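You operate a simulated robot arm through the tools that you are given. There is no shell and no other tool. Be economical: measure what you need, move in short steps, check, and stop when the job is done.

The job below is to be done with a simulated robot arm. You get a single attempt, and the scene is never put back.

JOB
Set the orange kettlebell by the white log card and stand it on the mat.
Fine: clear the rep counter, then click it up to two.

The check looks at the end state, three seconds after you hand in, the way a careful person would. Anything else that was tipped, shoved, dropped, spilled or broken makes it a failure.

ROBOT AND FRAMES
A 6-joint arm with a two-finger parallel gripper, fixed in place. Base frame: the origin is at the foot of the arm, x ahead of it, y to its left, z up; the work surface is at about z = 0.85. Readings come in m, degrees, newtons and seconds.
With the tool pointing down near the work surface it reaches from about 0.36 to 0.76 m from the base axis. Its first joint turns from -66.0 to 66.0 degrees. Payload 2.45 kg.
The tool frame sits at the grasp point between the pads (the TCP): z along the fingers, y along the line on which they close. The tips reach 0.024 m beyond it. The gripper opens to 0.068 m. The fingers are 0.017 m wide and 0.01 m thick; the gripper's body (0.04 by 0.07 m) begins 0.041 m behind the TCP.
Orientation is that of the tool frame in the base frame, as [roll, pitch, yaw] about the fixed x, y, z axes, in that order (R = Rz(yaw) Ry(pitch) Rx(roll)). With the fingers straight down and closing along the base's y, the tool's x points along the base's -x, its y along +y and its z along -z.

CONTROLS
- The arm moves only by the tool jog_arm. Its argument "rows" is a list of rows, each an object (a shift or turn left out is 0, a gripper value left out holds the last) with "xyz": the shift along the tool's x, y, z in units of 100 mm (1.0 is 100 mm), a list of three; "angular": the turn, a rotation vector about the tool's x, y, z in units of 90 degrees (1.0 is 90 degrees), a list of three; "grip": the finger opening in m, from 0 to 0.068. In form: [{"xyz": [x, y, z], "angular": [wx, wy, wz], "grip": grip}, ...]. A call has 1 to 12 rows; each row is the pose to reach, as a shift and turn from the pose commanded when the call began, along the tool's axes at that moment. A call with a number of a shift or a turn outside -1 to 1 is refused whole. A row lasts 0.2 s, in which the tool goes at most 0.05 m and 8.6 degrees; a call with a longer step from one row to the next is refused whole, and so is a gripper value outside its range. Where a pose cannot be reached the arm comes as near as it can. A force on the tool above 40 N (or 10 N above the force at the start of the call, whichever is more), or a blocked arm, ends the call early, and 0.2 s more pass. The fingers move at their own pace (about 0.108 m/s each) and stop on an object; they squeeze with about 44 N. The grip force told is the motor's: it shows also when the fingers shut on nothing. Time passes only in rows, and 0.2 s behind the last, so rows that repeat a pose let the fingers close. It gives the time, the measured TCP pose, the force on the tool (base axes), the opening and the grip force at its end, in the units of the frame above (readings bear some noise), with the torque about the TCP (base axes, N m) and any sound that the robot's microphone picked up, and new pictures: "pictures" is both (left out), scene, wrist or none.
- Cameras (640 x 400 px; columns grow to the right, rows downward): "scene" is fixed at [0.1734, 0.4284, 1.4518]; the picture's right is [-0.63, -0.78, 0.00], its down [-0.53, 0.44, -0.72] and it looks along [0.56, -0.46, -0.69] (base axes); focal length 239 px, centre (320, 200). "wrist" rides on the gripper at [0.084, 0.011, -0.075] in the tool frame; the picture's right is [-0.13, 0.99, 0.00], its down [-0.60, -0.08, -0.79] and it looks along [-0.79, -0.10, 0.61] (tool axes); focal length 251 px, centre (320, 200). There is no depth. A picture from a camera that has moved, and an enlarged one, comes with that camera's place and axes in the base frame and with its lens.
- inspect(camera, box): a new picture of the part [left, top, right, bottom] of that camera's present view, enlarged. The clock stands still meanwhile.
- hand_in(): hands the job in; it is judged then, once.

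Work in short steps. Places have to be worked out from the pictures, the camera data and where the tool is seen: move nearer, look again, correct. Check each grasp and each placing, and mend what went wrong. You have 120 turns and 200 pictures in all, those below and enlarged ones among them. Open the gripper and draw the arm clear of the work before you hand the job in, unless the task says otherwise; then end with one line.

The tools are called by a JSON object that holds its "op" and its "data". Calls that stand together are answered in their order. jog_arm: Moves the arm, as the interface text tells. Its arguments: {"type":"object","properties":{"rows":{"type":"array","items":{"type":"object","properties":{"xyz":{"type":"array","items":{"type":"number"}},"angular":{"type":"array","items":{"type":"number"}},"grip":{"type":"number"}}}},"pictures":{"type":"string","enum":["both","scene","wrist","none"]}},"required":["rows"]} The other tools are called the same way: inspect (camera, box) takes an enlarged picture of a part of a camera's view; hand_in () hands the job in.

At the start:

```text
time_s: 0.0
tcp_pos: [0.491, 0.0806, 1.2594]
ee_rot: [-180.0, -0.1, 180.0]
contact_force: [-0.2, -0.2, 0.5]
moment: [-0.02, -0.01, 0.01]
gripper_width: 0.0683
grip_force: 0.0
```

scene: 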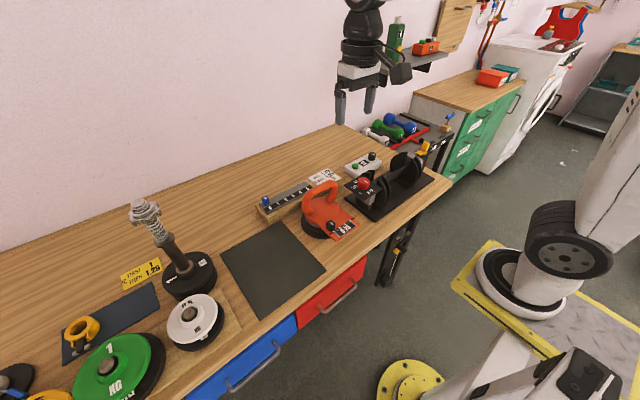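
wrist: 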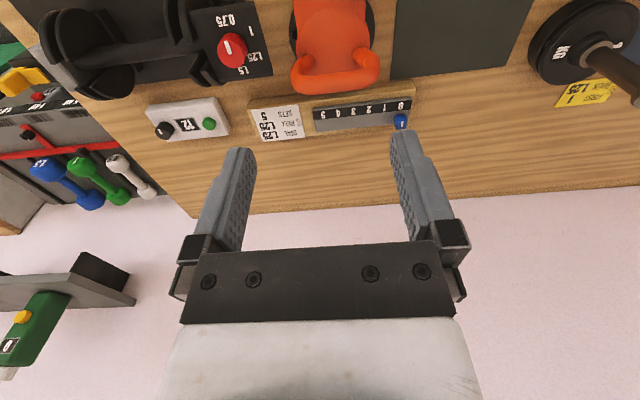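

I'll start with enlarged views of the kettlebell, the card and the counter.

{"op": "inspect", "data": {"camera": "scene", "box": [240, 130, 440, 255]}}

{"op": "inspect", "data": {"camera": "wrist", "box": [130, 0, 450, 200]}}

{"op": "inspect", "data": {"camera": "scene", "box": [0, 190, 340, 400]}}

```text
3.20 times, centred on (340, 192) of scene
camera zoom: at [0.1734, 0.4284, 1.4518], right [-0.63, -0.78, 0.0], down [-0.53, 0.44, -0.72], along [0.56, -0.46, -0.69], focal length 764 px, centre (256, 224)
```

zoom: 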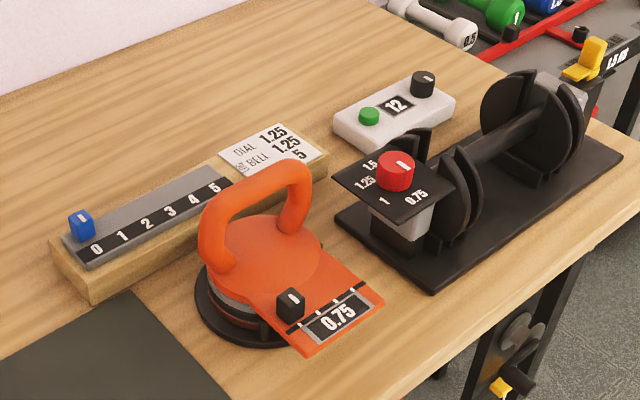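

```text
2.00 times, centred on (290, 100) of wrist
camera zoom: at [0.408, 0.0921, 1.3352], right [0.13, 0.99, 0.0], down [0.6, -0.08, 0.79], along [0.79, -0.1, -0.61], focal length 503 px, centre (380, 400)
```

zoom: 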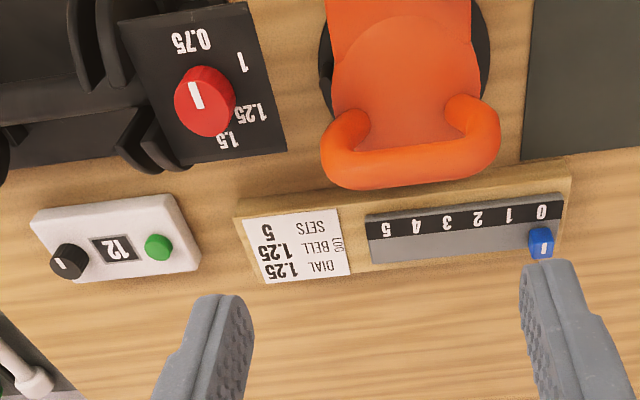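

```text
1.88 times, centred on (170, 295) of scene
camera zoom: at [0.1734, 0.4284, 1.4518], right [-0.63, -0.78, 0.0], down [-0.53, 0.44, -0.72], along [0.56, -0.46, -0.69], focal length 449 px, centre (602, 21)
```

zoom: 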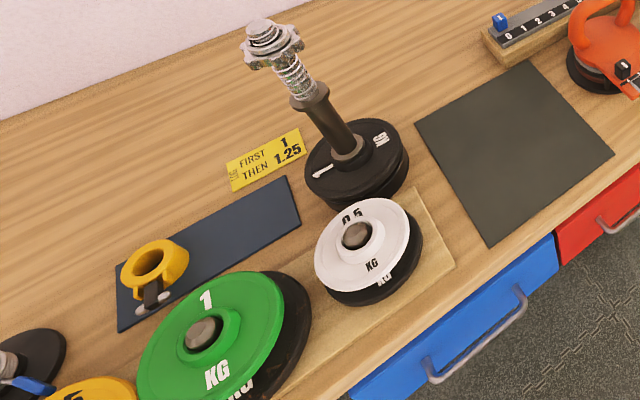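

The white card reads DIAL 1.25 / BELL 1.25 / SETS 5, so the bell slider (now at 0.75) has to go to 1.25. The mat centre is near (0.55, 0.30), and the counter shows 12. I'll move closer to see the kettlebell selector.

{"op": "jog_arm", "data": {"rows": [{"xyz": [0.18, 0.1, 0.32]}, {"xyz": [0.36, 0.2, 0.64]}, {"xyz": [0.54, 0.3, 0.96]}, {"xyz": [0.72, 0.4, 1.0]}, {"xyz": [0.91, 0.5, 1.0]}], "pictures": "wrist"}}

{"op": "inspect", "data": {"camera": "wrist", "box": [220, 0, 480, 180]}}

```text
time_s: 1.2
tcp_pos: [0.3991, 0.1316, 1.1582]
ee_rot: [180.0, 0.1, 180.0]
contact_force: [0.4, 0.6, 0.0]
moment: [-0.01, 0.04, -0.01]
gripper_width: 0.0681
grip_force: 0.0
camera wrist: at [0.3168, 0.1425, 1.2346], right [0.13, 0.99, 0.0], down [0.6, -0.08, 0.79], along [0.79, -0.1, -0.61], focal length 251 px, centre (320, 200)
```

wrist: 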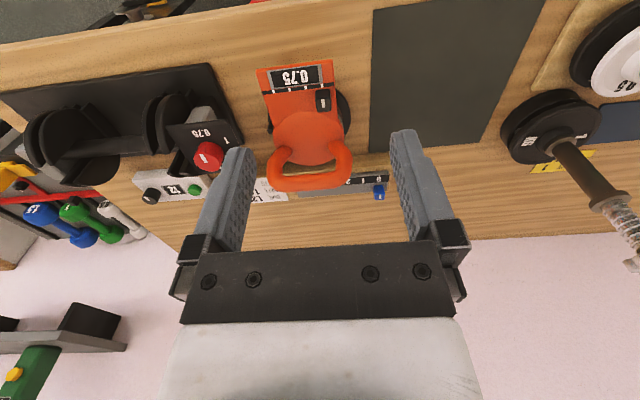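

```text
2.22 times, centred on (350, 90) of wrist
camera zoom: at [0.3168, 0.1425, 1.2346], right [0.13, 0.99, 0.0], down [0.6, -0.08, 0.79], along [0.79, -0.1, -0.61], focal length 559 px, centre (253, 444)
```

zoom: 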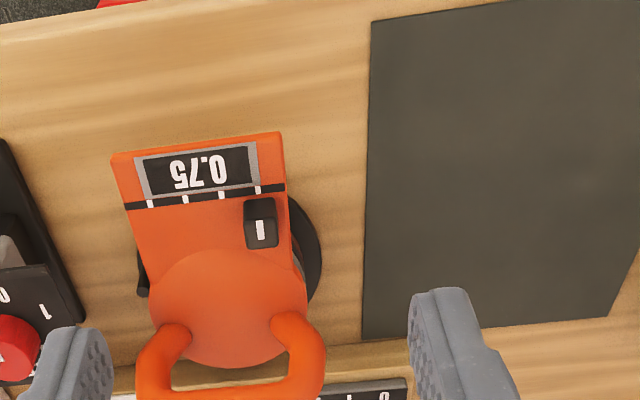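

The slider has four detents, sits near (0.495, 0.126, 0.937) and shows 0.75. It moves toward -y, with the detents about 21 mm apart. I'll tilt the tool 30° so the gripper body stays clear of the handle, then approach for a closer look.

{"op": "jog_arm", "data": {"rows": [{"xyz": [-0.1, -0.01, 0.3], "angular": [0, -0.085, 0]}, {"xyz": [-0.2, -0.03, 0.6], "angular": [0, -0.17, 0]}, {"xyz": [-0.3, -0.05, 0.9], "angular": [0, -0.255, 0]}, {"xyz": [-0.4, -0.06, 1.0], "angular": [0, -0.333, 0]}, {"xyz": [-0.4, -0.06, 1.0], "angular": [0, -0.333, 0], "grip": 0.04}], "pictures": "both"}}

{"op": "inspect", "data": {"camera": "wrist", "box": [200, 0, 440, 150]}}

{"op": "inspect", "data": {"camera": "scene", "box": [270, 150, 400, 250]}}

```text
time_s: 2.4
tcp_pos: [0.4392, 0.1256, 1.0585]
ee_rot: [179.9, 29.9, -179.9]
contact_force: [0.1, 0.9, -0.4]
moment: [-0.03, -0.04, -0.02]
gripper_width: 0.04
grip_force: 0.1
camera wrist: at [0.3306, 0.1371, 1.0814], right [0.11, 0.99, 0.07], down [0.13, -0.08, 0.99], along [0.99, -0.1, -0.13], focal length 251 px, centre (320, 200)
```

scene: 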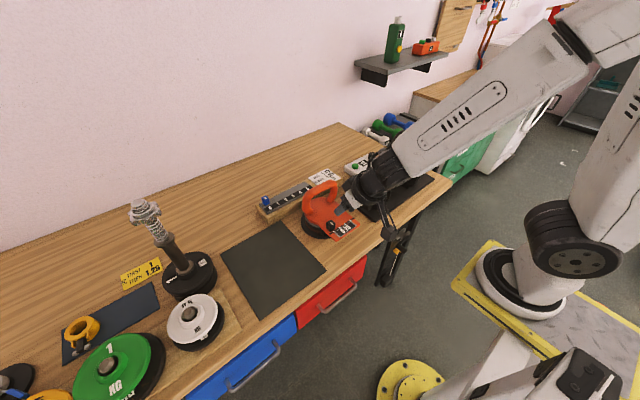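
wrist: 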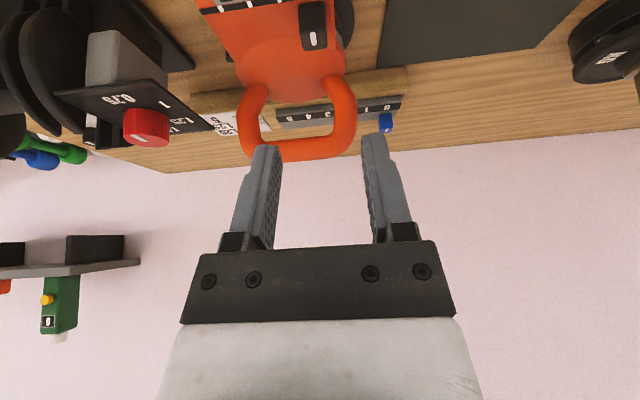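

```text
2.67 times, centred on (320, 75) of wrist
camera zoom: at [0.3306, 0.1371, 1.0814], right [0.11, 0.99, 0.07], down [0.13, -0.08, 0.99], along [0.99, -0.1, -0.13], focal length 670 px, centre (320, 533)
```

zoom: 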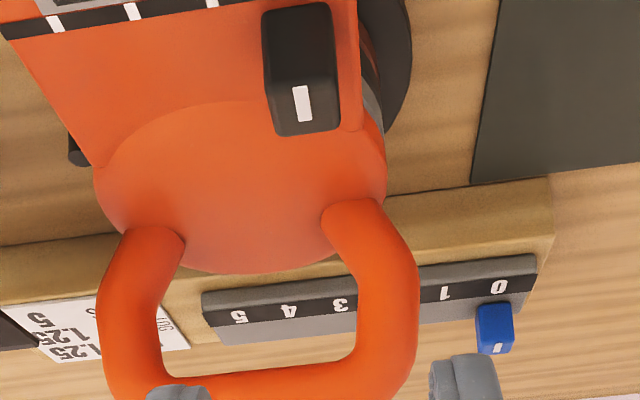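

```text
4.00 times, centred on (335, 200) of scene
camera zoom: at [0.1734, 0.4285, 1.4518], right [-0.63, -0.78, 0.0], down [-0.53, 0.44, -0.72], along [0.56, -0.46, -0.69], focal length 955 px, centre (260, 200)
```

zoom: 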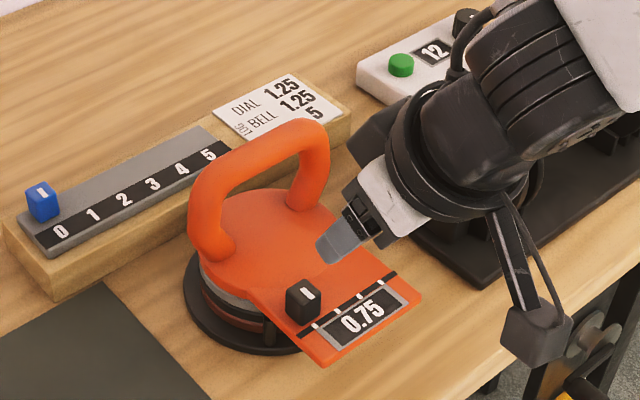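

The knob's top centre is about (0.498, 0.124, 0.94), and it's roughly 18 mm wide and 17 mm tall. I'll descend along the tool axis in two stages with the fingers straddling it.

{"op": "jog_arm", "data": {"rows": [{"xyz": [0.04, -0.01, 0.3]}, {"xyz": [0.08, -0.01, 0.6]}, {"xyz": [0.12, -0.01, 0.9]}, {"xyz": [0.12, -0.01, 0.9]}], "pictures": "wrist"}}

{"op": "inspect", "data": {"camera": "scene", "box": [290, 180, 390, 250]}}

```text
time_s: 3.4
tcp_pos: [0.4719, 0.1257, 0.9731]
ee_rot: [180.0, 30.0, 180.0]
contact_force: [0.5, -0.2, 0.8]
moment: [0.02, 0.01, 0.03]
gripper_width: 0.04
grip_force: 0.1
camera wrist: at [0.364, 0.1354, 0.9976], right [0.11, 0.99, 0.06], down [0.13, -0.08, 0.99], along [0.99, -0.1, -0.13], focal length 251 px, centre (320, 200)
```

wrist: 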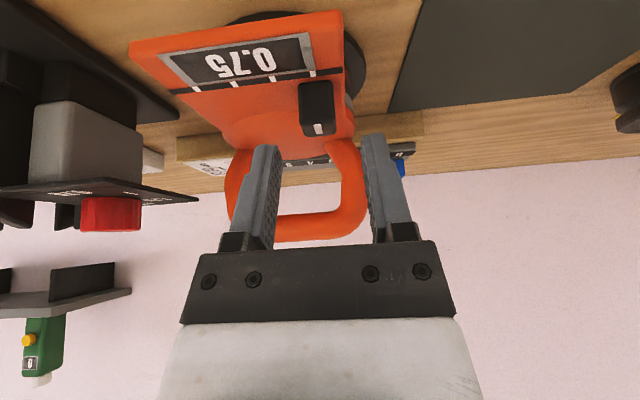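

```text
5.71 times, centred on (340, 215) of scene
camera zoom: at [0.1734, 0.4284, 1.4518], right [-0.63, -0.78, 0.0], down [-0.53, 0.44, -0.72], along [0.56, -0.46, -0.69], focal length 1364 px, centre (206, 114)
```

zoom: 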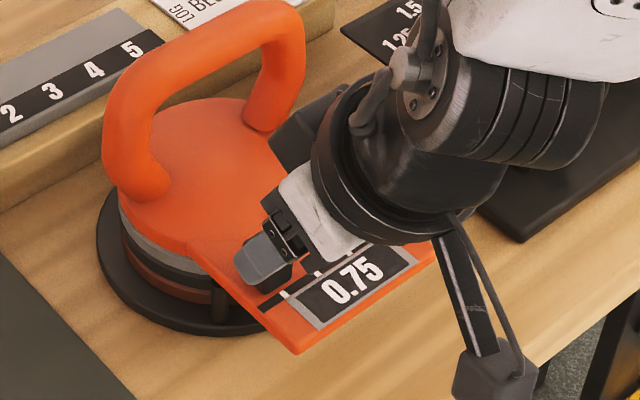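

This view gives the same knob position, with the plate surface at about z 0.919. I'll go down the last 28 mm and close on the knob.

{"op": "jog_arm", "data": {"rows": [{"xyz": [-0.01, -0.01, 0.14]}, {"xyz": [-0.02, -0.02, 0.28]}, {"xyz": [-0.02, -0.02, 0.28], "grip": 0.03}, {"xyz": [-0.02, -0.02, 0.28], "grip": 0.01}, {"xyz": [-0.02, -0.02, 0.28], "grip": 0.01}], "pictures": "wrist"}}

```text
time_s: 4.6
tcp_pos: [0.4893, 0.1216, 0.9497]
ee_rot: [180.0, 30.0, 180.0]
contact_force: [0.2, 0.4, -0.1]
moment: [-0.01, -0.06, 0.03]
gripper_width: 0.019
grip_force: 37.3
camera wrist: at [0.3807, 0.133, 0.9743], right [0.11, 0.99, 0.06], down [0.13, -0.08, 0.99], along [0.99, -0.1, -0.13], focal length 251 px, centre (320, 200)
```

wrist: 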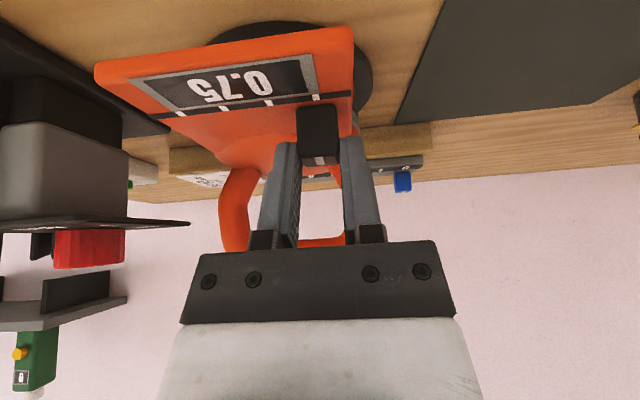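

The knob is gripped at a width of 19 mm. I'll slide it one detent toward -y and read the window.

{"op": "jog_arm", "data": {"rows": [{"xyz": [0, -0.05, 0]}, {"xyz": [0, -0.1, 0]}, {"xyz": [0, -0.15, 0]}, {"xyz": [0, -0.2, 0]}, {"xyz": [0, -0.2, 0]}], "pictures": "wrist"}}

```text
time_s: 5.8
tcp_pos: [0.4882, 0.1011, 0.9514]
ee_rot: [180.0, 29.9, 179.9]
contact_force: [0.5, -1.3, -0.3]
moment: [-0.02, 0.55, -0.09]
gripper_width: 0.0188
grip_force: 36.7
camera wrist: at [0.3806, 0.1128, 0.9751], right [0.11, 0.99, 0.06], down [0.13, -0.08, 0.99], along [0.99, -0.1, -0.14], focal length 251 px, centre (320, 200)
```

wrist: 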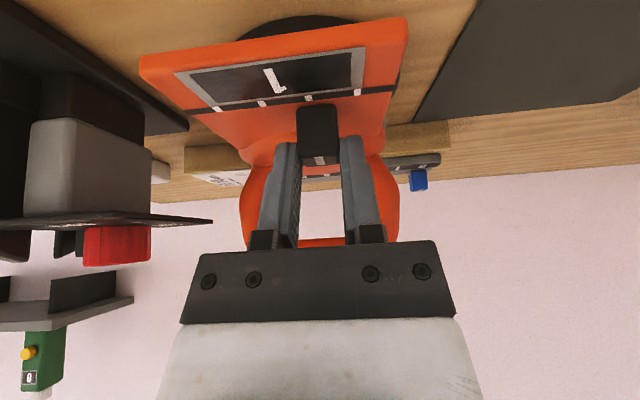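

The window now reads 1 and the kettlebell hasn't moved. One more detent.

{"op": "jog_arm", "data": {"rows": [{"xyz": [0, -0.05, 0]}, {"xyz": [0, -0.1, 0]}, {"xyz": [0, -0.15, 0]}, {"xyz": [0, -0.2, 0]}, {"xyz": [0, -0.2, 0]}], "pictures": "wrist"}}

{"op": "inspect", "data": {"camera": "wrist", "box": [140, 0, 460, 200]}}

```text
time_s: 7.0
tcp_pos: [0.4885, 0.0805, 0.9517]
ee_rot: [-180.0, 29.9, 179.9]
contact_force: [-2.5, 0.6, 0.1]
moment: [-0.06, 0.8, 0.02]
gripper_width: 0.019
grip_force: 37.0
camera wrist: at [0.3808, 0.0926, 0.9756], right [0.11, 0.99, 0.06], down [0.13, -0.08, 0.99], along [0.99, -0.1, -0.14], focal length 251 px, centre (320, 200)
```

wrist: 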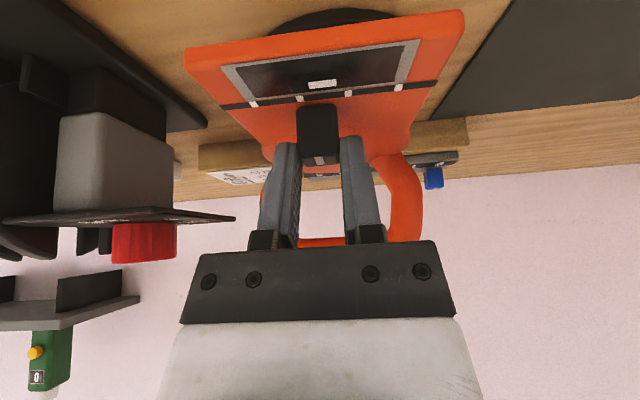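

```text
2.00 times, centred on (300, 100) of wrist
camera zoom: at [0.3808, 0.0926, 0.9756], right [0.11, 0.99, 0.06], down [0.13, -0.08, 0.99], along [0.99, -0.1, -0.14], focal length 503 px, centre (360, 400)
```

zoom: 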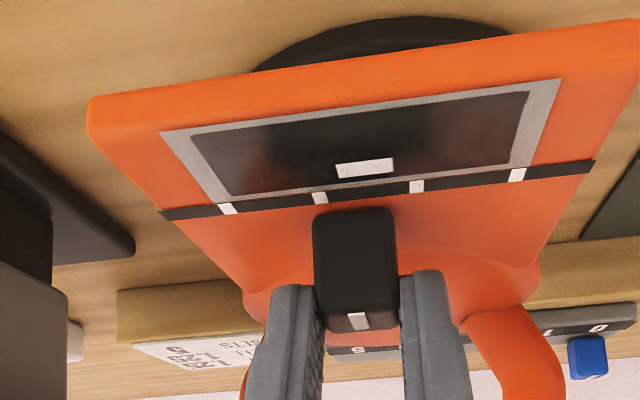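

The window shows a dash, so the knob is between detents. The tick lies about 6 mm further on, so I'll move 6 mm.

{"op": "jog_arm", "data": {"rows": [{"xyz": [0, -0.03, 0]}, {"xyz": [0, -0.06, 0]}, {"xyz": [0, -0.06, 0]}], "pictures": "none"}}

{"op": "inspect", "data": {"camera": "wrist", "box": [140, 0, 460, 200]}}

```text
time_s: 7.8
tcp_pos: [0.4897, 0.0754, 0.9518]
ee_rot: [179.9, 30.0, 180.0]
contact_force: [-0.1, 0.2, -0.6]
moment: [-0.07, 0.68, 0.03]
gripper_width: 0.0192
grip_force: 36.8
```

```text
2.00 times, centred on (300, 100) of wrist
camera zoom: at [0.381, 0.0872, 0.9756], right [0.11, 0.99, 0.06], down [0.13, -0.08, 0.99], along [0.99, -0.1, -0.13], focal length 503 px, centre (360, 400)
```

zoom: 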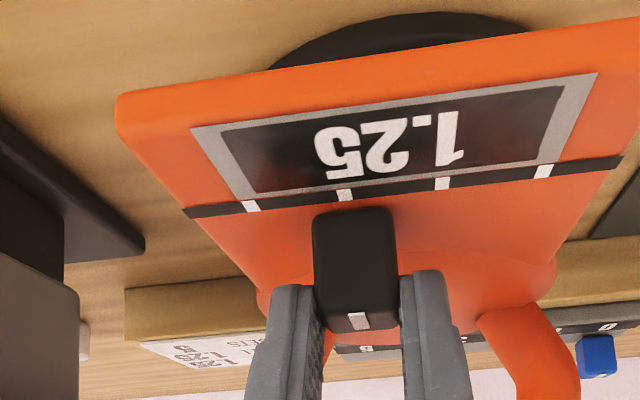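

It reads 1.25. I'll nudge 1 mm to centre it, open the gripper and back off along the tool axis.

{"op": "jog_arm", "data": {"rows": [{"xyz": [0, -0.01, 0]}, {"xyz": [0, -0.01, 0]}, {"xyz": [0, -0.01, 0], "grip": 0.03}, {"xyz": [0, -0.01, 0], "grip": 0.03}, {"xyz": [0, -0.01, -0.3]}, {"xyz": [0, -0.01, -0.6]}, {"xyz": [0.1, -0.01, -0.9]}], "pictures": "both"}}

{"op": "inspect", "data": {"camera": "wrist", "box": [190, 0, 450, 165]}}

{"op": "inspect", "data": {"camera": "scene", "box": [280, 160, 380, 250]}}

```text
time_s: 9.4
tcp_pos: [0.4368, 0.0742, 1.0238]
ee_rot: [-180.0, 29.9, -180.0]
contact_force: [-0.1, 0.5, 0.3]
moment: [0.0, 0.02, -0.04]
gripper_width: 0.03
grip_force: 0.1
camera wrist: at [0.3278, 0.0857, 1.0481], right [0.11, 0.99, 0.07], down [0.13, -0.08, 0.99], along [0.99, -0.1, -0.13], focal length 251 px, centre (320, 200)
```

scene: 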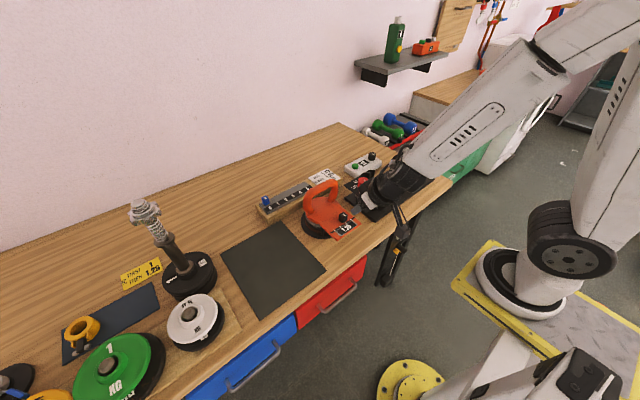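
wrist: 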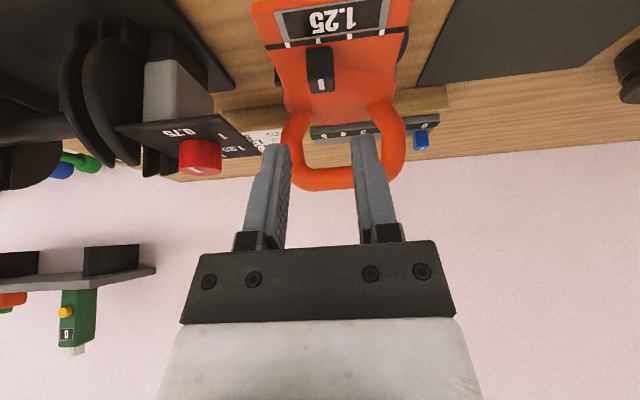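

```text
2.42 times, centred on (320, 82) of wrist
camera zoom: at [0.3278, 0.0857, 1.0481], right [0.11, 0.99, 0.07], down [0.13, -0.08, 0.99], along [0.99, -0.1, -0.13], focal length 610 px, centre (320, 485)
```

zoom: 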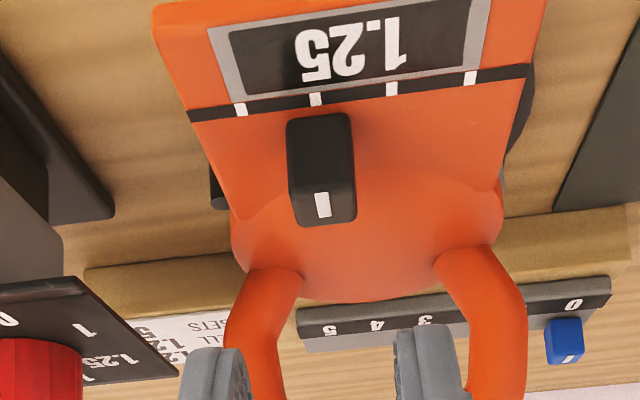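

```text
4.44 times, centred on (330, 205) of scene
camera zoom: at [0.1733, 0.4284, 1.4518], right [-0.63, -0.78, 0.0], down [-0.53, 0.44, -0.72], along [0.56, -0.46, -0.69], focal length 1061 px, centre (276, 178)
```

zoom: 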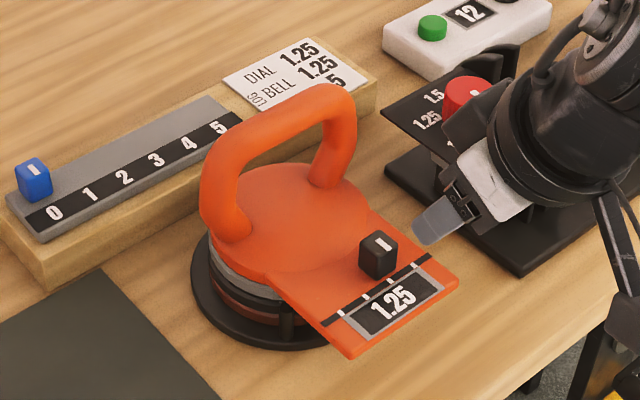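

The bell is set at 1.25. Next I'll straighten the tool and raise it above handle height.

{"op": "jog_arm", "data": {"rows": [{"xyz": [-0.2, 0.03, -0.25], "angular": [0, 0.085, 0]}, {"xyz": [-0.4, 0.06, -0.5], "angular": [0, 0.17, 0]}, {"xyz": [-0.59, 0.1, -0.77], "angular": [0, 0.255, 0]}, {"xyz": [-0.59, 0.13, -0.77], "angular": [0, 0.333, 0], "grip": 0.06}, {"xyz": [-0.59, 0.13, -0.77], "angular": [0, 0.333, 0]}], "pictures": "wrist"}}

```text
time_s: 10.6
tcp_pos: [0.4502, 0.0877, 1.1231]
ee_rot: [179.9, 0.0, -179.9]
contact_force: [-0.4, 0.2, -0.6]
moment: [-0.01, 0.01, -0.02]
gripper_width: 0.0599
grip_force: 0.1
out of reach, approached as far as the arm can: row 1
camera wrist: at [0.3672, 0.0983, 1.1976], right [0.13, 0.99, 0.0], down [0.6, -0.08, 0.79], along [0.79, -0.1, -0.61], focal length 251 px, centre (320, 200)
```

wrist: 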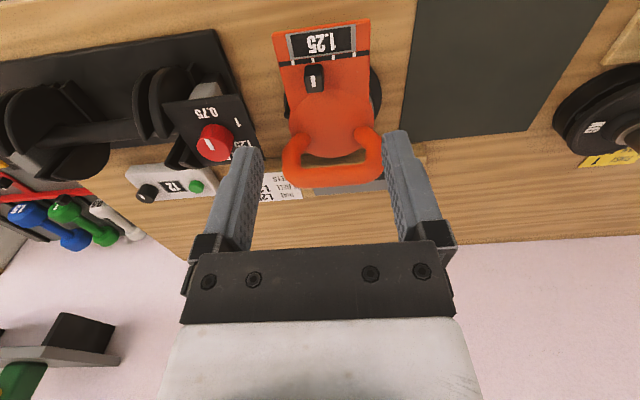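

The bar centre is near (0.573, 0.088, 0.998) and runs along y. I'll yaw the tool by -90° about its axis while moving over the bar.

{"op": "jog_arm", "data": {"rows": [{"xyz": [-0.1, 0, 0], "angular": [0, 0, -0.09]}, {"xyz": [-0.2, 0, 0], "angular": [0, 0, -0.18]}, {"xyz": [-0.3, 0, 0], "angular": [0, 0, -0.27]}, {"xyz": [-0.4, 0, 0], "angular": [0, 0, -0.36]}, {"xyz": [-0.5, 0, 0], "angular": [0, 0, -0.45]}, {"xyz": [-0.6, 0, 0], "angular": [0, 0, -0.54]}, {"xyz": [-0.7, 0, 0], "angular": [0, 0, -0.63]}, {"xyz": [-0.8, 0, 0], "angular": [0, 0, -0.72]}, {"xyz": [-0.9, 0, 0], "angular": [0, 0, -0.81]}, {"xyz": [-1, 0, 0], "angular": [0, 0, -0.9]}, {"xyz": [-1, 0, 0], "angular": [0, 0, -0.99]}, {"xyz": [-1, 0, 0], "angular": [0, 0, -1]}], "pictures": "both"}}

```text
time_s: 13.2
tcp_pos: [0.5492, 0.0876, 1.1195]
ee_rot: [179.9, -0.1, -89.9]
contact_force: [0.3, -1.0, 0.5]
moment: [-0.01, 0.03, 0.0]
gripper_width: 0.0599
grip_force: 0.1
camera wrist: at [0.54, 0.0044, 1.1966], right [-0.99, 0.13, 0.0], down [0.08, 0.6, 0.79], along [0.1, 0.79, -0.61], focal length 251 px, centre (320, 200)
```

scene: 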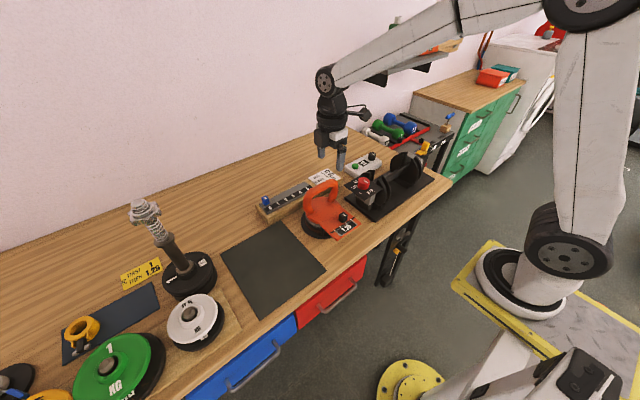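
wrist: 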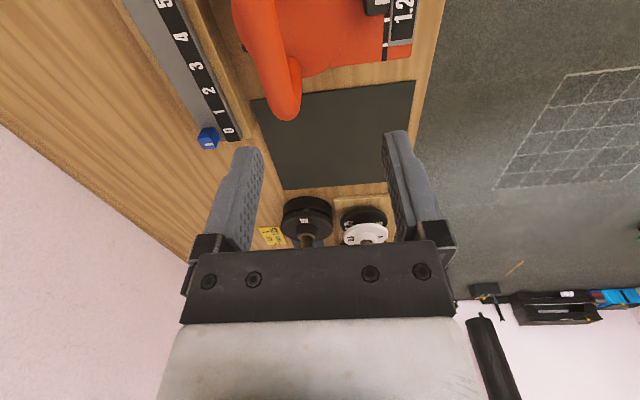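

From here the bar is at about x 0.585, y 0.05 to 0.12. I'll shift +x 34 mm, lower to z 1.06 and look again.

{"op": "jog_arm", "data": {"rows": [{"xyz": [0, -0.17, 0.1]}, {"xyz": [0, -0.34, 0.3]}, {"xyz": [0, -0.34, 0.55]}, {"xyz": [0, -0.34, 0.55]}], "pictures": "wrist"}}

{"op": "inspect", "data": {"camera": "scene", "box": [280, 130, 390, 250]}}

```text
time_s: 14.2
tcp_pos: [0.5843, 0.0878, 1.0649]
ee_rot: [-180.0, 0.0, -90.1]
contact_force: [0.7, -0.6, 0.7]
moment: [-0.01, 0.03, 0.01]
gripper_width: 0.06
grip_force: 0.1
camera wrist: at [0.5753, 0.0044, 1.1412], right [-0.99, 0.13, 0.0], down [0.08, 0.6, 0.79], along [0.1, 0.79, -0.61], focal length 251 px, centre (320, 200)
```

wrist: 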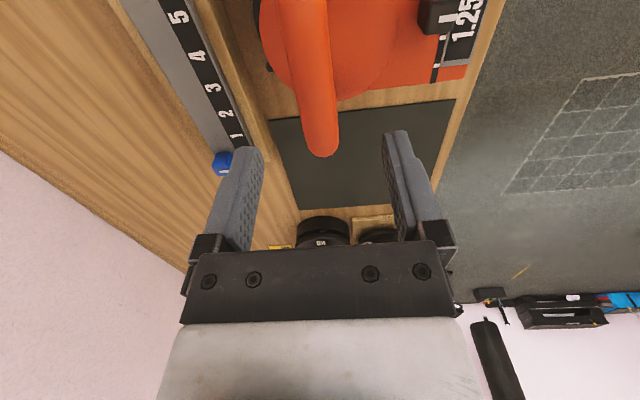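

```text
3.33 times, centred on (335, 190) of scene
camera zoom: at [0.1734, 0.4284, 1.4518], right [-0.63, -0.78, 0.0], down [-0.53, 0.44, -0.72], along [0.56, -0.46, -0.69], focal length 796 px, centre (270, 233)
```

zoom: 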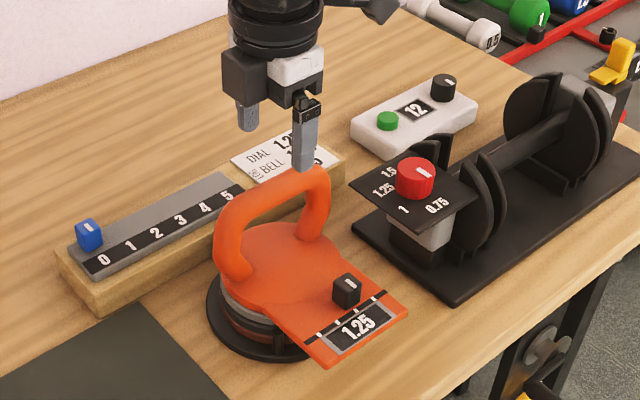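

The bar is centred near x 0.588 between the fingers. I'll descend so the TCP is at bar height and close.

{"op": "jog_arm", "data": {"rows": [{"xyz": [0, -0.04, 0.2]}, {"xyz": [0, -0.04, 0.4]}, {"xyz": [0, -0.04, 0.64]}, {"xyz": [0, -0.04, 0.64], "grip": 0.04}, {"xyz": [0, -0.04, 0.64], "grip": 0.02}, {"xyz": [0, -0.04, 0.64], "grip": 0.01}, {"xyz": [0, -0.04, 0.64], "grip": 0.01}], "pictures": "wrist"}}

{"op": "inspect", "data": {"camera": "scene", "box": [280, 130, 390, 250]}}

```text
time_s: 15.8
tcp_pos: [0.5854, 0.0878, 1.0018]
ee_rot: [-180.0, 0.0, -89.9]
contact_force: [1.6, 0.1, -0.5]
moment: [0.08, -0.19, 0.05]
gripper_width: 0.0246
grip_force: 40.3
camera wrist: at [0.5767, 0.0043, 1.0777], right [-0.99, 0.13, 0.0], down [0.08, 0.6, 0.79], along [0.1, 0.79, -0.61], focal length 251 px, centre (320, 200)
```

wrist: 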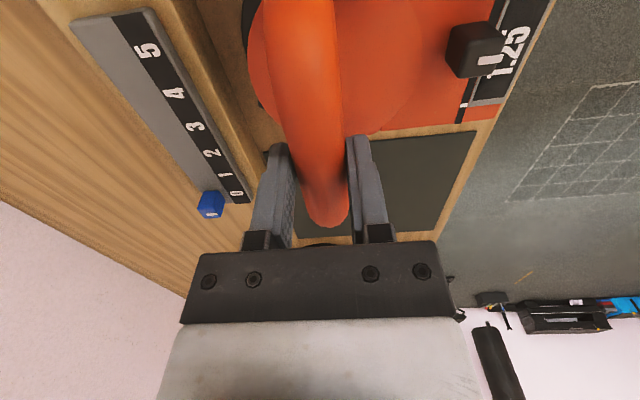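

```text
3.33 times, centred on (335, 190) of scene
camera zoom: at [0.1734, 0.4285, 1.4518], right [-0.63, -0.78, 0.0], down [-0.54, 0.44, -0.72], along [0.56, -0.46, -0.69], focal length 796 px, centre (270, 233)
```

zoom: 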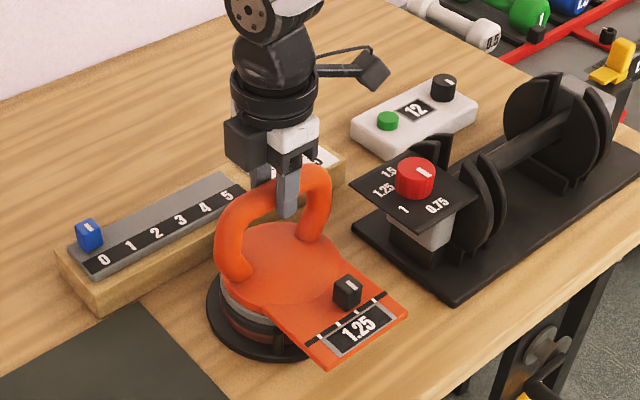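

The bar is gripped with a width of 24.6 mm. I'll lift slowly by 50 mm and check.

{"op": "jog_arm", "data": {"rows": [{"xyz": [0, 0, -0.05]}, {"xyz": [0, 0, -0.12]}, {"xyz": [0, 0, -0.2]}, {"xyz": [0, 0, -0.35]}, {"xyz": [0, 0, -0.5]}, {"xyz": [0, 0, -0.5]}], "pictures": "both"}}

{"op": "inspect", "data": {"camera": "scene", "box": [270, 120, 390, 250]}}

```text
time_s: 17.2
tcp_pos: [0.588, 0.0895, 1.0532]
ee_rot: [-179.9, 0.0, -90.0]
contact_force: [-0.7, -0.6, -12.4]
moment: [0.01, -0.13, 0.02]
gripper_width: 0.0242
grip_force: 40.1
camera wrist: at [0.578, 0.005, 1.1288], right [-0.99, 0.13, 0.0], down [0.08, 0.6, 0.79], along [0.1, 0.79, -0.61], focal length 251 px, centre (320, 200)
```

scene: 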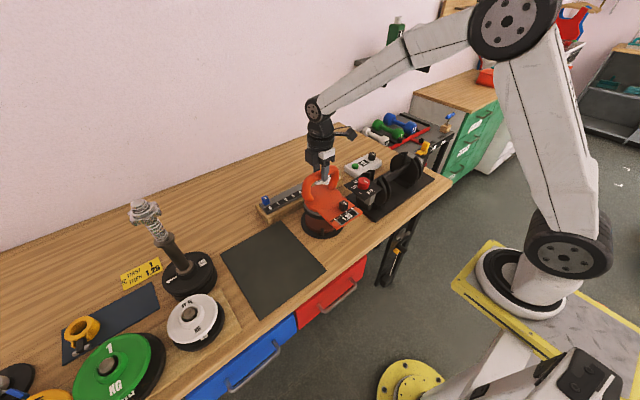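
wrist: 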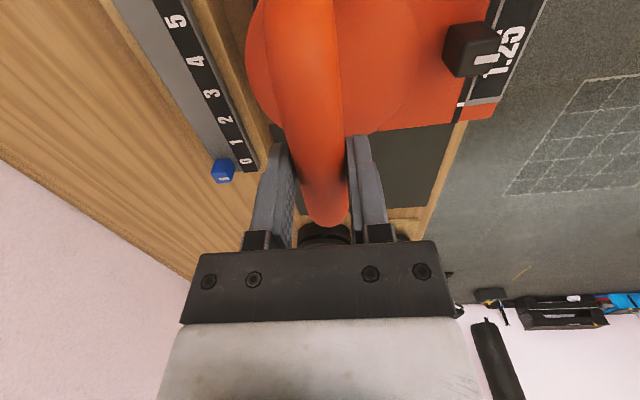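

```text
3.08 times, centred on (330, 185) of scene
camera zoom: at [0.1736, 0.4285, 1.4517], right [-0.63, -0.78, 0.0], down [-0.54, 0.44, -0.72], along [0.56, -0.46, -0.69], focal length 735 px, centre (289, 246)
```

zoom: 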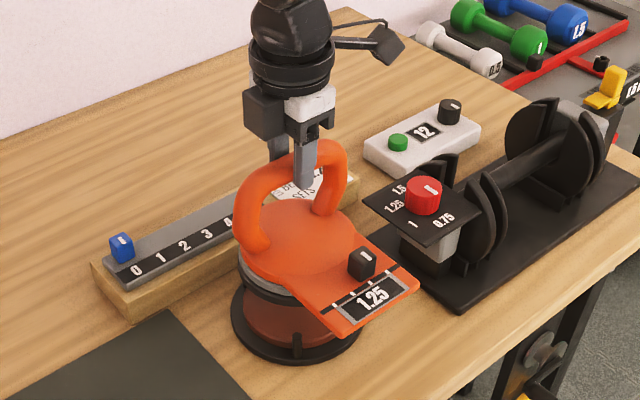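

It lifted cleanly at 12.4 N, about 1.26 kg, level, with the cradle left behind. I'll raise it further and carry it toward the mat.

{"op": "jog_arm", "data": {"rows": [{"xyz": [0, 0, -0.2]}, {"xyz": [0, 0, -0.4]}, {"xyz": [0, 0, -0.6]}, {"xyz": [-0.15, 0, -0.7]}, {"xyz": [-0.3, 0, -0.7]}, {"xyz": [-0.5, 0, -0.7]}, {"xyz": [-0.7, 0, -0.7]}, {"xyz": [-0.85, 0, -0.7]}, {"xyz": [-1.0, 0, -0.7]}, {"xyz": [-1.0, 0, -0.7]}], "pictures": "both"}}

```text
time_s: 19.4
tcp_pos: [0.5867, 0.1875, 1.1218]
ee_rot: [-180.0, 0.1, -90.0]
contact_force: [0.4, -0.5, -12.0]
moment: [0.0, -0.11, -0.01]
gripper_width: 0.0242
grip_force: 40.4
camera wrist: at [0.5777, 0.1036, 1.1986], right [-0.99, 0.13, 0.0], down [0.08, 0.6, 0.79], along [0.1, 0.79, -0.61], focal length 251 px, centre (320, 200)
```

scene: 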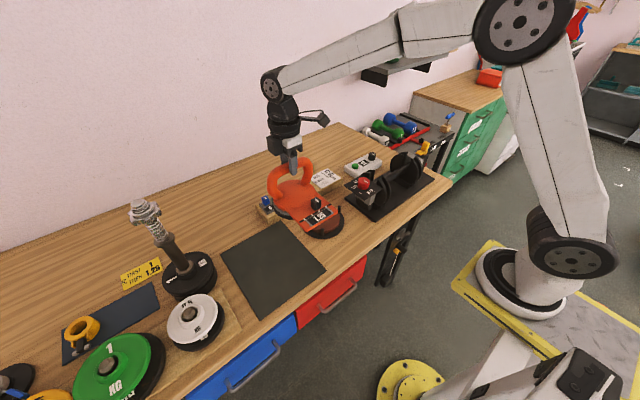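
wrist: 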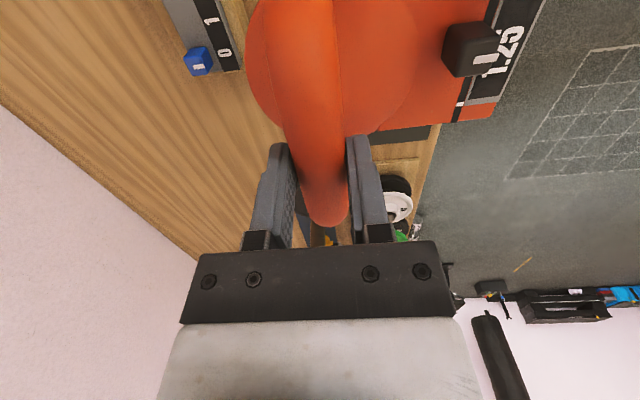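

The load is steady. I'll continue to y ≈ 0.297, over the mat centre.

{"op": "jog_arm", "data": {"rows": [{"xyz": [-0.15, 0, 0]}, {"xyz": [-0.35, 0, 0]}, {"xyz": [-0.55, 0, 0]}, {"xyz": [-0.75, 0, 0]}, {"xyz": [-0.95, 0.03, 0]}, {"xyz": [-1.0, 0.05, 0.1]}, {"xyz": [-1.0, 0.05, 0.3]}, {"xyz": [-1.0, 0.05, 0.4]}, {"xyz": [-1.0, 0.05, 0.4]}], "pictures": "scene"}}

{"op": "inspect", "data": {"camera": "scene", "box": [190, 150, 360, 320]}}

```text
time_s: 21.4
tcp_pos: [0.5821, 0.2861, 1.0807]
ee_rot: [179.9, -0.1, -90.0]
contact_force: [-0.6, 0.2, -11.4]
moment: [0.01, -0.14, 0.03]
gripper_width: 0.0246
grip_force: 40.4
```

scene: 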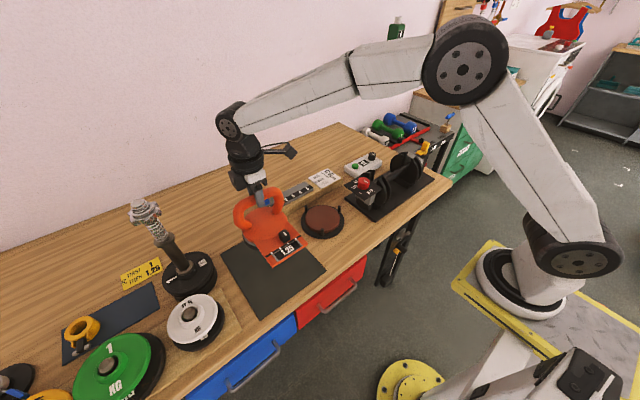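

```text
2.35 times, centred on (275, 235) of scene
camera zoom: at [0.1736, 0.4286, 1.4517], right [-0.63, -0.78, 0.0], down [-0.54, 0.44, -0.72], along [0.56, -0.46, -0.69], focal length 562 px, centre (426, 118)
```

zoom: 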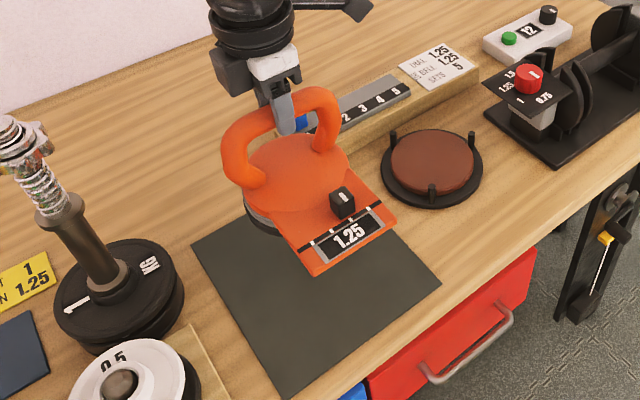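

The body centre should be about 16 mm behind the TCP in x. I'll shift slightly toward the mat centre and lower to z ≈ 1.01.

{"op": "jog_arm", "data": {"rows": [{"xyz": [-0.1, 0.08, 0.1]}, {"xyz": [-0.1, 0.08, 0.3]}, {"xyz": [-0.1, 0.08, 0.5]}, {"xyz": [-0.1, 0.08, 0.7]}, {"xyz": [-0.1, 0.08, 0.7]}], "pictures": "scene"}}

{"op": "inspect", "data": {"camera": "scene", "box": [190, 170, 350, 320]}}

```text
time_s: 22.6
tcp_pos: [0.5731, 0.2988, 1.0124]
ee_rot: [180.0, 0.0, -90.0]
contact_force: [-0.1, -0.4, -12.8]
moment: [0.04, -0.15, -0.02]
gripper_width: 0.0244
grip_force: 40.5
```

scene: 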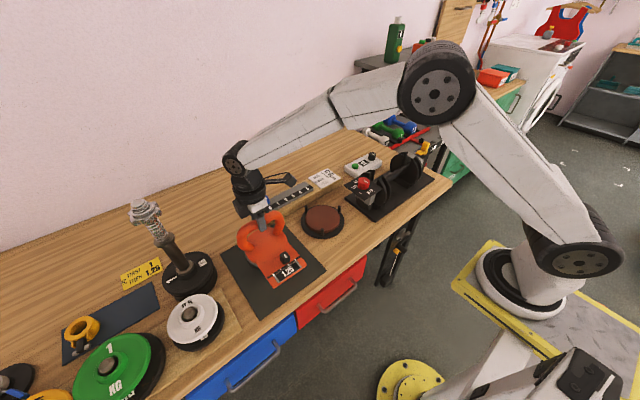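

```text
2.67 times, centred on (270, 245) of scene
camera zoom: at [0.1736, 0.4286, 1.4517], right [-0.63, -0.78, 0.0], down [-0.54, 0.44, -0.72], along [0.56, -0.46, -0.69], focal length 637 px, centre (453, 80)
```

zoom: 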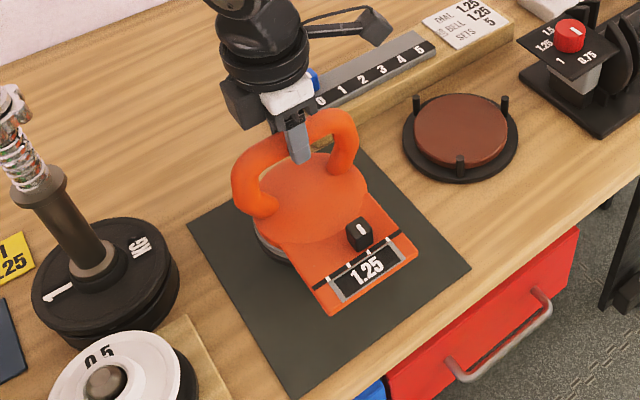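

The bell is well over the mat. I'll lower in 6 mm steps and watch the force.

{"op": "jog_arm", "data": {"rows": [{"xyz": [0, 0, 0.06]}, {"xyz": [0, 0, 0.12]}, {"xyz": [0, 0, 0.18]}, {"xyz": [0, 0, 0.24]}, {"xyz": [0, 0, 0.24]}], "pictures": "none"}}

{"op": "inspect", "data": {"camera": "scene", "box": [190, 190, 330, 320]}}

```text
time_s: 23.8
tcp_pos: [0.5742, 0.2985, 0.9878]
ee_rot: [180.0, 0.0, -90.0]
contact_force: [0.9, 0.1, -12.2]
moment: [-0.03, -0.09, 0.03]
gripper_width: 0.0241
grip_force: 40.2
```

```text
3.08 times, centred on (260, 255) of scene
camera zoom: at [0.1736, 0.4286, 1.4517], right [-0.63, -0.78, 0.0], down [-0.54, 0.44, -0.72], along [0.56, -0.46, -0.69], focal length 735 px, centre (505, 31)
```

zoom: 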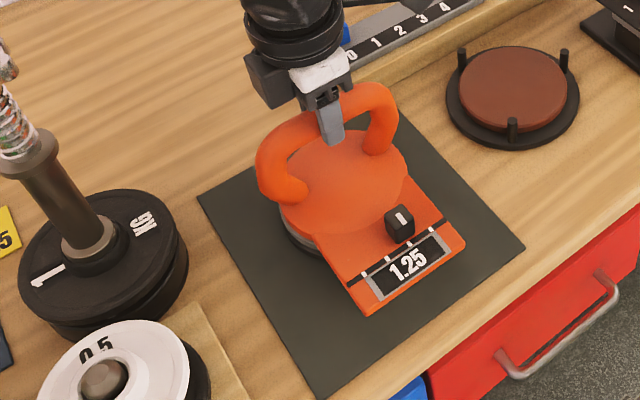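

No contact yet, so I'll keep lowering in finer steps.

{"op": "jog_arm", "data": {"rows": [{"xyz": [0, 0, 0.03]}, {"xyz": [0, 0, 0.06]}, {"xyz": [0, 0, 0.09]}, {"xyz": [0, 0, 0.09]}], "pictures": "none"}}

```text
time_s: 24.8
tcp_pos: [0.5761, 0.2987, 0.982]
ee_rot: [-179.5, 0.2, -90.0]
contact_force: [10.9, -1.1, 16.3]
moment: [-0.82, -0.03, 0.12]
gripper_width: 0.0244
grip_force: 40.5
```

Contact, with the force reversed to +16 N. I'll ease up 3 mm to unload before opening.

{"op": "jog_arm", "data": {"rows": [{"xyz": [0, 0, -0.03]}, {"xyz": [0, 0, -0.03]}], "pictures": "none"}}

{"op": "inspect", "data": {"camera": "scene", "box": [190, 190, 330, 320]}}

```text
time_s: 25.4
tcp_pos: [0.5739, 0.2989, 0.9835]
ee_rot: [-179.8, 0.3, -90.0]
contact_force: [13.9, 3.2, 10.9]
moment: [0.09, -0.5, -0.01]
gripper_width: 0.0245
grip_force: 40.2
```

```text
3.08 times, centred on (260, 255) of scene
camera zoom: at [0.1735, 0.4284, 1.4518], right [-0.63, -0.78, 0.0], down [-0.54, 0.44, -0.72], along [0.56, -0.46, -0.69], focal length 735 px, centre (505, 31)
```

zoom: 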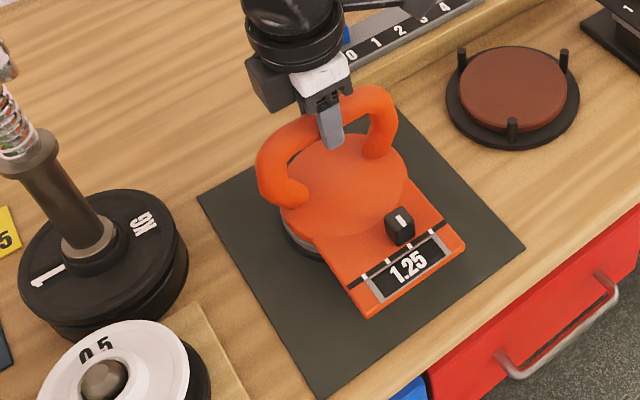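

It's sitting on the mat. I'll open gradually and lift clear.

{"op": "jog_arm", "data": {"rows": [{"xyz": [0, 0, -0.02], "grip": 0.027}, {"xyz": [0, 0, -0.02], "grip": 0.03}, {"xyz": [0, 0, -0.02], "grip": 0.06}, {"xyz": [0, 0, -0.02], "grip": 0.06}, {"xyz": [0, 0, -0.3]}, {"xyz": [0, 0, -0.6]}, {"xyz": [0, 0, -1]}, {"xyz": [0, 0, -1]}], "pictures": "both"}}

{"op": "inspect", "data": {"camera": "scene", "box": [190, 190, 330, 320]}}

```text
time_s: 27.2
tcp_pos: [0.5738, 0.2977, 1.082]
ee_rot: [179.9, 0.0, -90.0]
contact_force: [-0.1, 0.0, 0.2]
moment: [-0.01, 0.0, 0.02]
gripper_width: 0.0602
grip_force: 0.1
camera wrist: at [0.5644, 0.2138, 1.1582], right [-0.99, 0.13, 0.0], down [0.08, 0.6, 0.79], along [0.1, 0.79, -0.61], focal length 251 px, centre (320, 200)
```

scene: 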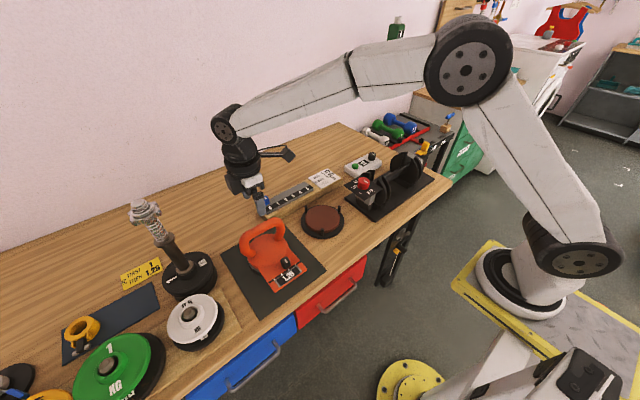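
wrist: 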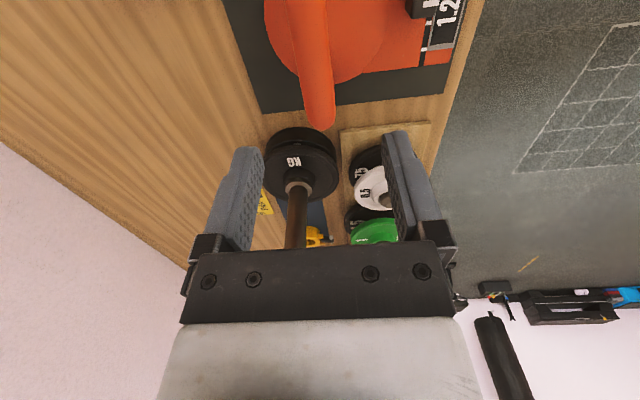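

```text
3.08 times, centred on (260, 255) of scene
camera zoom: at [0.1734, 0.4284, 1.4518], right [-0.63, -0.78, 0.0], down [-0.53, 0.44, -0.72], along [0.56, -0.46, -0.69], focal length 735 px, centre (505, 31)
```

zoom: 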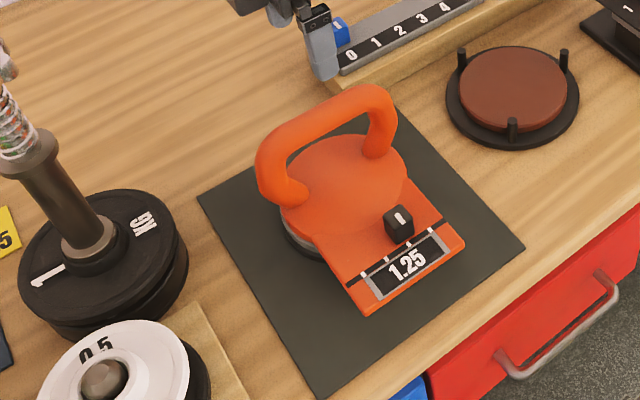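

The kettlebell stands on the mat at 1.25. Next is the counter: I'll rotate the tool back and travel toward -y at height.

{"op": "jog_arm", "data": {"rows": [{"xyz": [0.05, 0, -0.3], "angular": [0, 0, 0.09]}, {"xyz": [0.15, 0, -0.5], "angular": [0, 0, 0.18]}, {"xyz": [0.25, 0, -0.5], "angular": [0, 0, 0.27]}, {"xyz": [0.35, 0, -0.5], "angular": [0, 0, 0.36]}, {"xyz": [0.45, 0, -0.5], "angular": [0, 0, 0.45]}, {"xyz": [0.55, 0, -0.5], "angular": [0, 0, 0.54]}, {"xyz": [0.65, 0, -0.5], "angular": [0, 0, 0.63]}, {"xyz": [0.75, 0, -0.5], "angular": [0, 0, 0.72]}, {"xyz": [0.85, 0, -0.5], "angular": [0, 0, 0.81]}, {"xyz": [0.95, 0, -0.5], "angular": [0, 0, 0.9]}, {"xyz": [1, 0, -0.5], "angular": [0, 0, 0.99]}, {"xyz": [1, 0, -0.5], "angular": [0, 0, 1]}], "pictures": "none"}}

{"op": "jog_arm", "data": {"rows": [{"xyz": [0, -0.25, 0]}, {"xyz": [0, -0.6, 0]}, {"xyz": [0, -1, 0]}, {"xyz": [0, -1, 0]}], "pictures": "none"}}

{"op": "jog_arm", "data": {"rows": [{"xyz": [0, -0.25, 0]}, {"xyz": [0, -0.6, 0]}, {"xyz": [0, -1, 0]}, {"xyz": [0, -1, 0]}], "pictures": "none"}}

{"op": "jog_arm", "data": {"rows": [{"xyz": [0, -0.25, 0]}, {"xyz": [0, -0.6, 0]}, {"xyz": [0, -1, 0]}, {"xyz": [0, -1, 0]}], "pictures": "wrist"}}

{"op": "inspect", "data": {"camera": "wrist", "box": [200, 0, 440, 150]}}

```text
time_s: 29.8
tcp_pos: [0.5735, 0.1976, 1.1313]
ee_rot: [179.9, 0.0, 179.9]
contact_force: [-0.7, 0.3, 0.1]
moment: [0.01, -0.02, 0.02]
gripper_width: 0.0601
grip_force: 0.1
```

```text
time_s: 30.8
tcp_pos: [0.5715, 0.0993, 1.1337]
ee_rot: [180.0, 0.0, 180.0]
contact_force: [0.1, -0.2, -1.0]
moment: [0.0, 0.01, -0.02]
gripper_width: 0.0603
grip_force: 0.0
```

```text
time_s: 31.8
tcp_pos: [0.5725, -0.0038, 1.1327]
ee_rot: [179.9, 0.1, 180.0]
contact_force: [0.1, 0.4, 1.3]
moment: [-0.01, -0.02, 0.03]
gripper_width: 0.0599
grip_force: 0.1
```

```text
time_s: 32.8
tcp_pos: [0.573, -0.1035, 1.1329]
ee_rot: [-179.9, 0.0, -180.0]
contact_force: [-0.3, 0.3, -0.6]
moment: [0.0, 0.0, -0.01]
gripper_width: 0.0601
grip_force: 0.0
camera wrist: at [0.4908, -0.0925, 1.209], right [0.13, 0.99, 0.0], down [0.6, -0.08, 0.79], along [0.79, -0.1, -0.61], focal length 251 px, centre (320, 200)
```

wrist: 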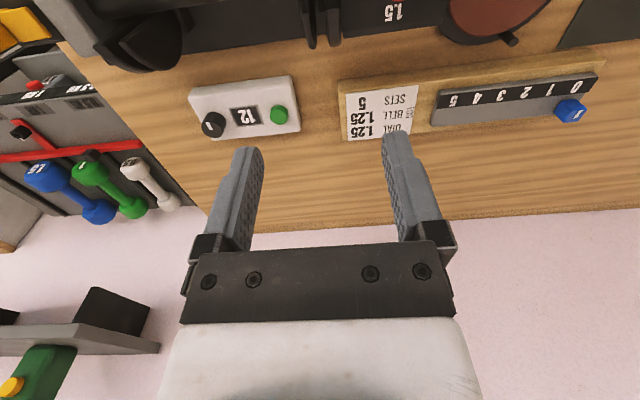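

```text
2.67 times, centred on (320, 75) of wrist
camera zoom: at [0.4908, -0.0925, 1.209], right [0.13, 0.99, 0.0], down [0.6, -0.08, 0.79], along [0.79, -0.1, -0.61], focal length 670 px, centre (320, 533)
```

zoom: 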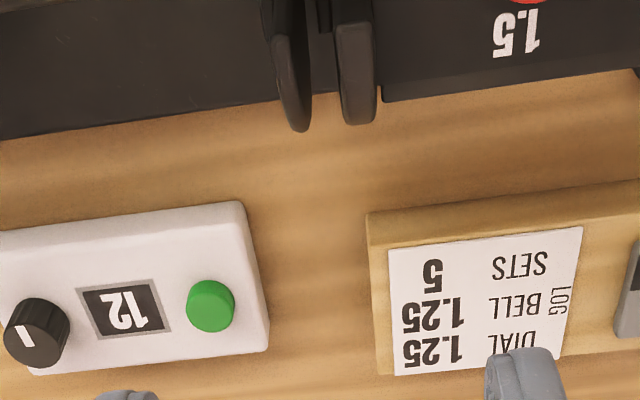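

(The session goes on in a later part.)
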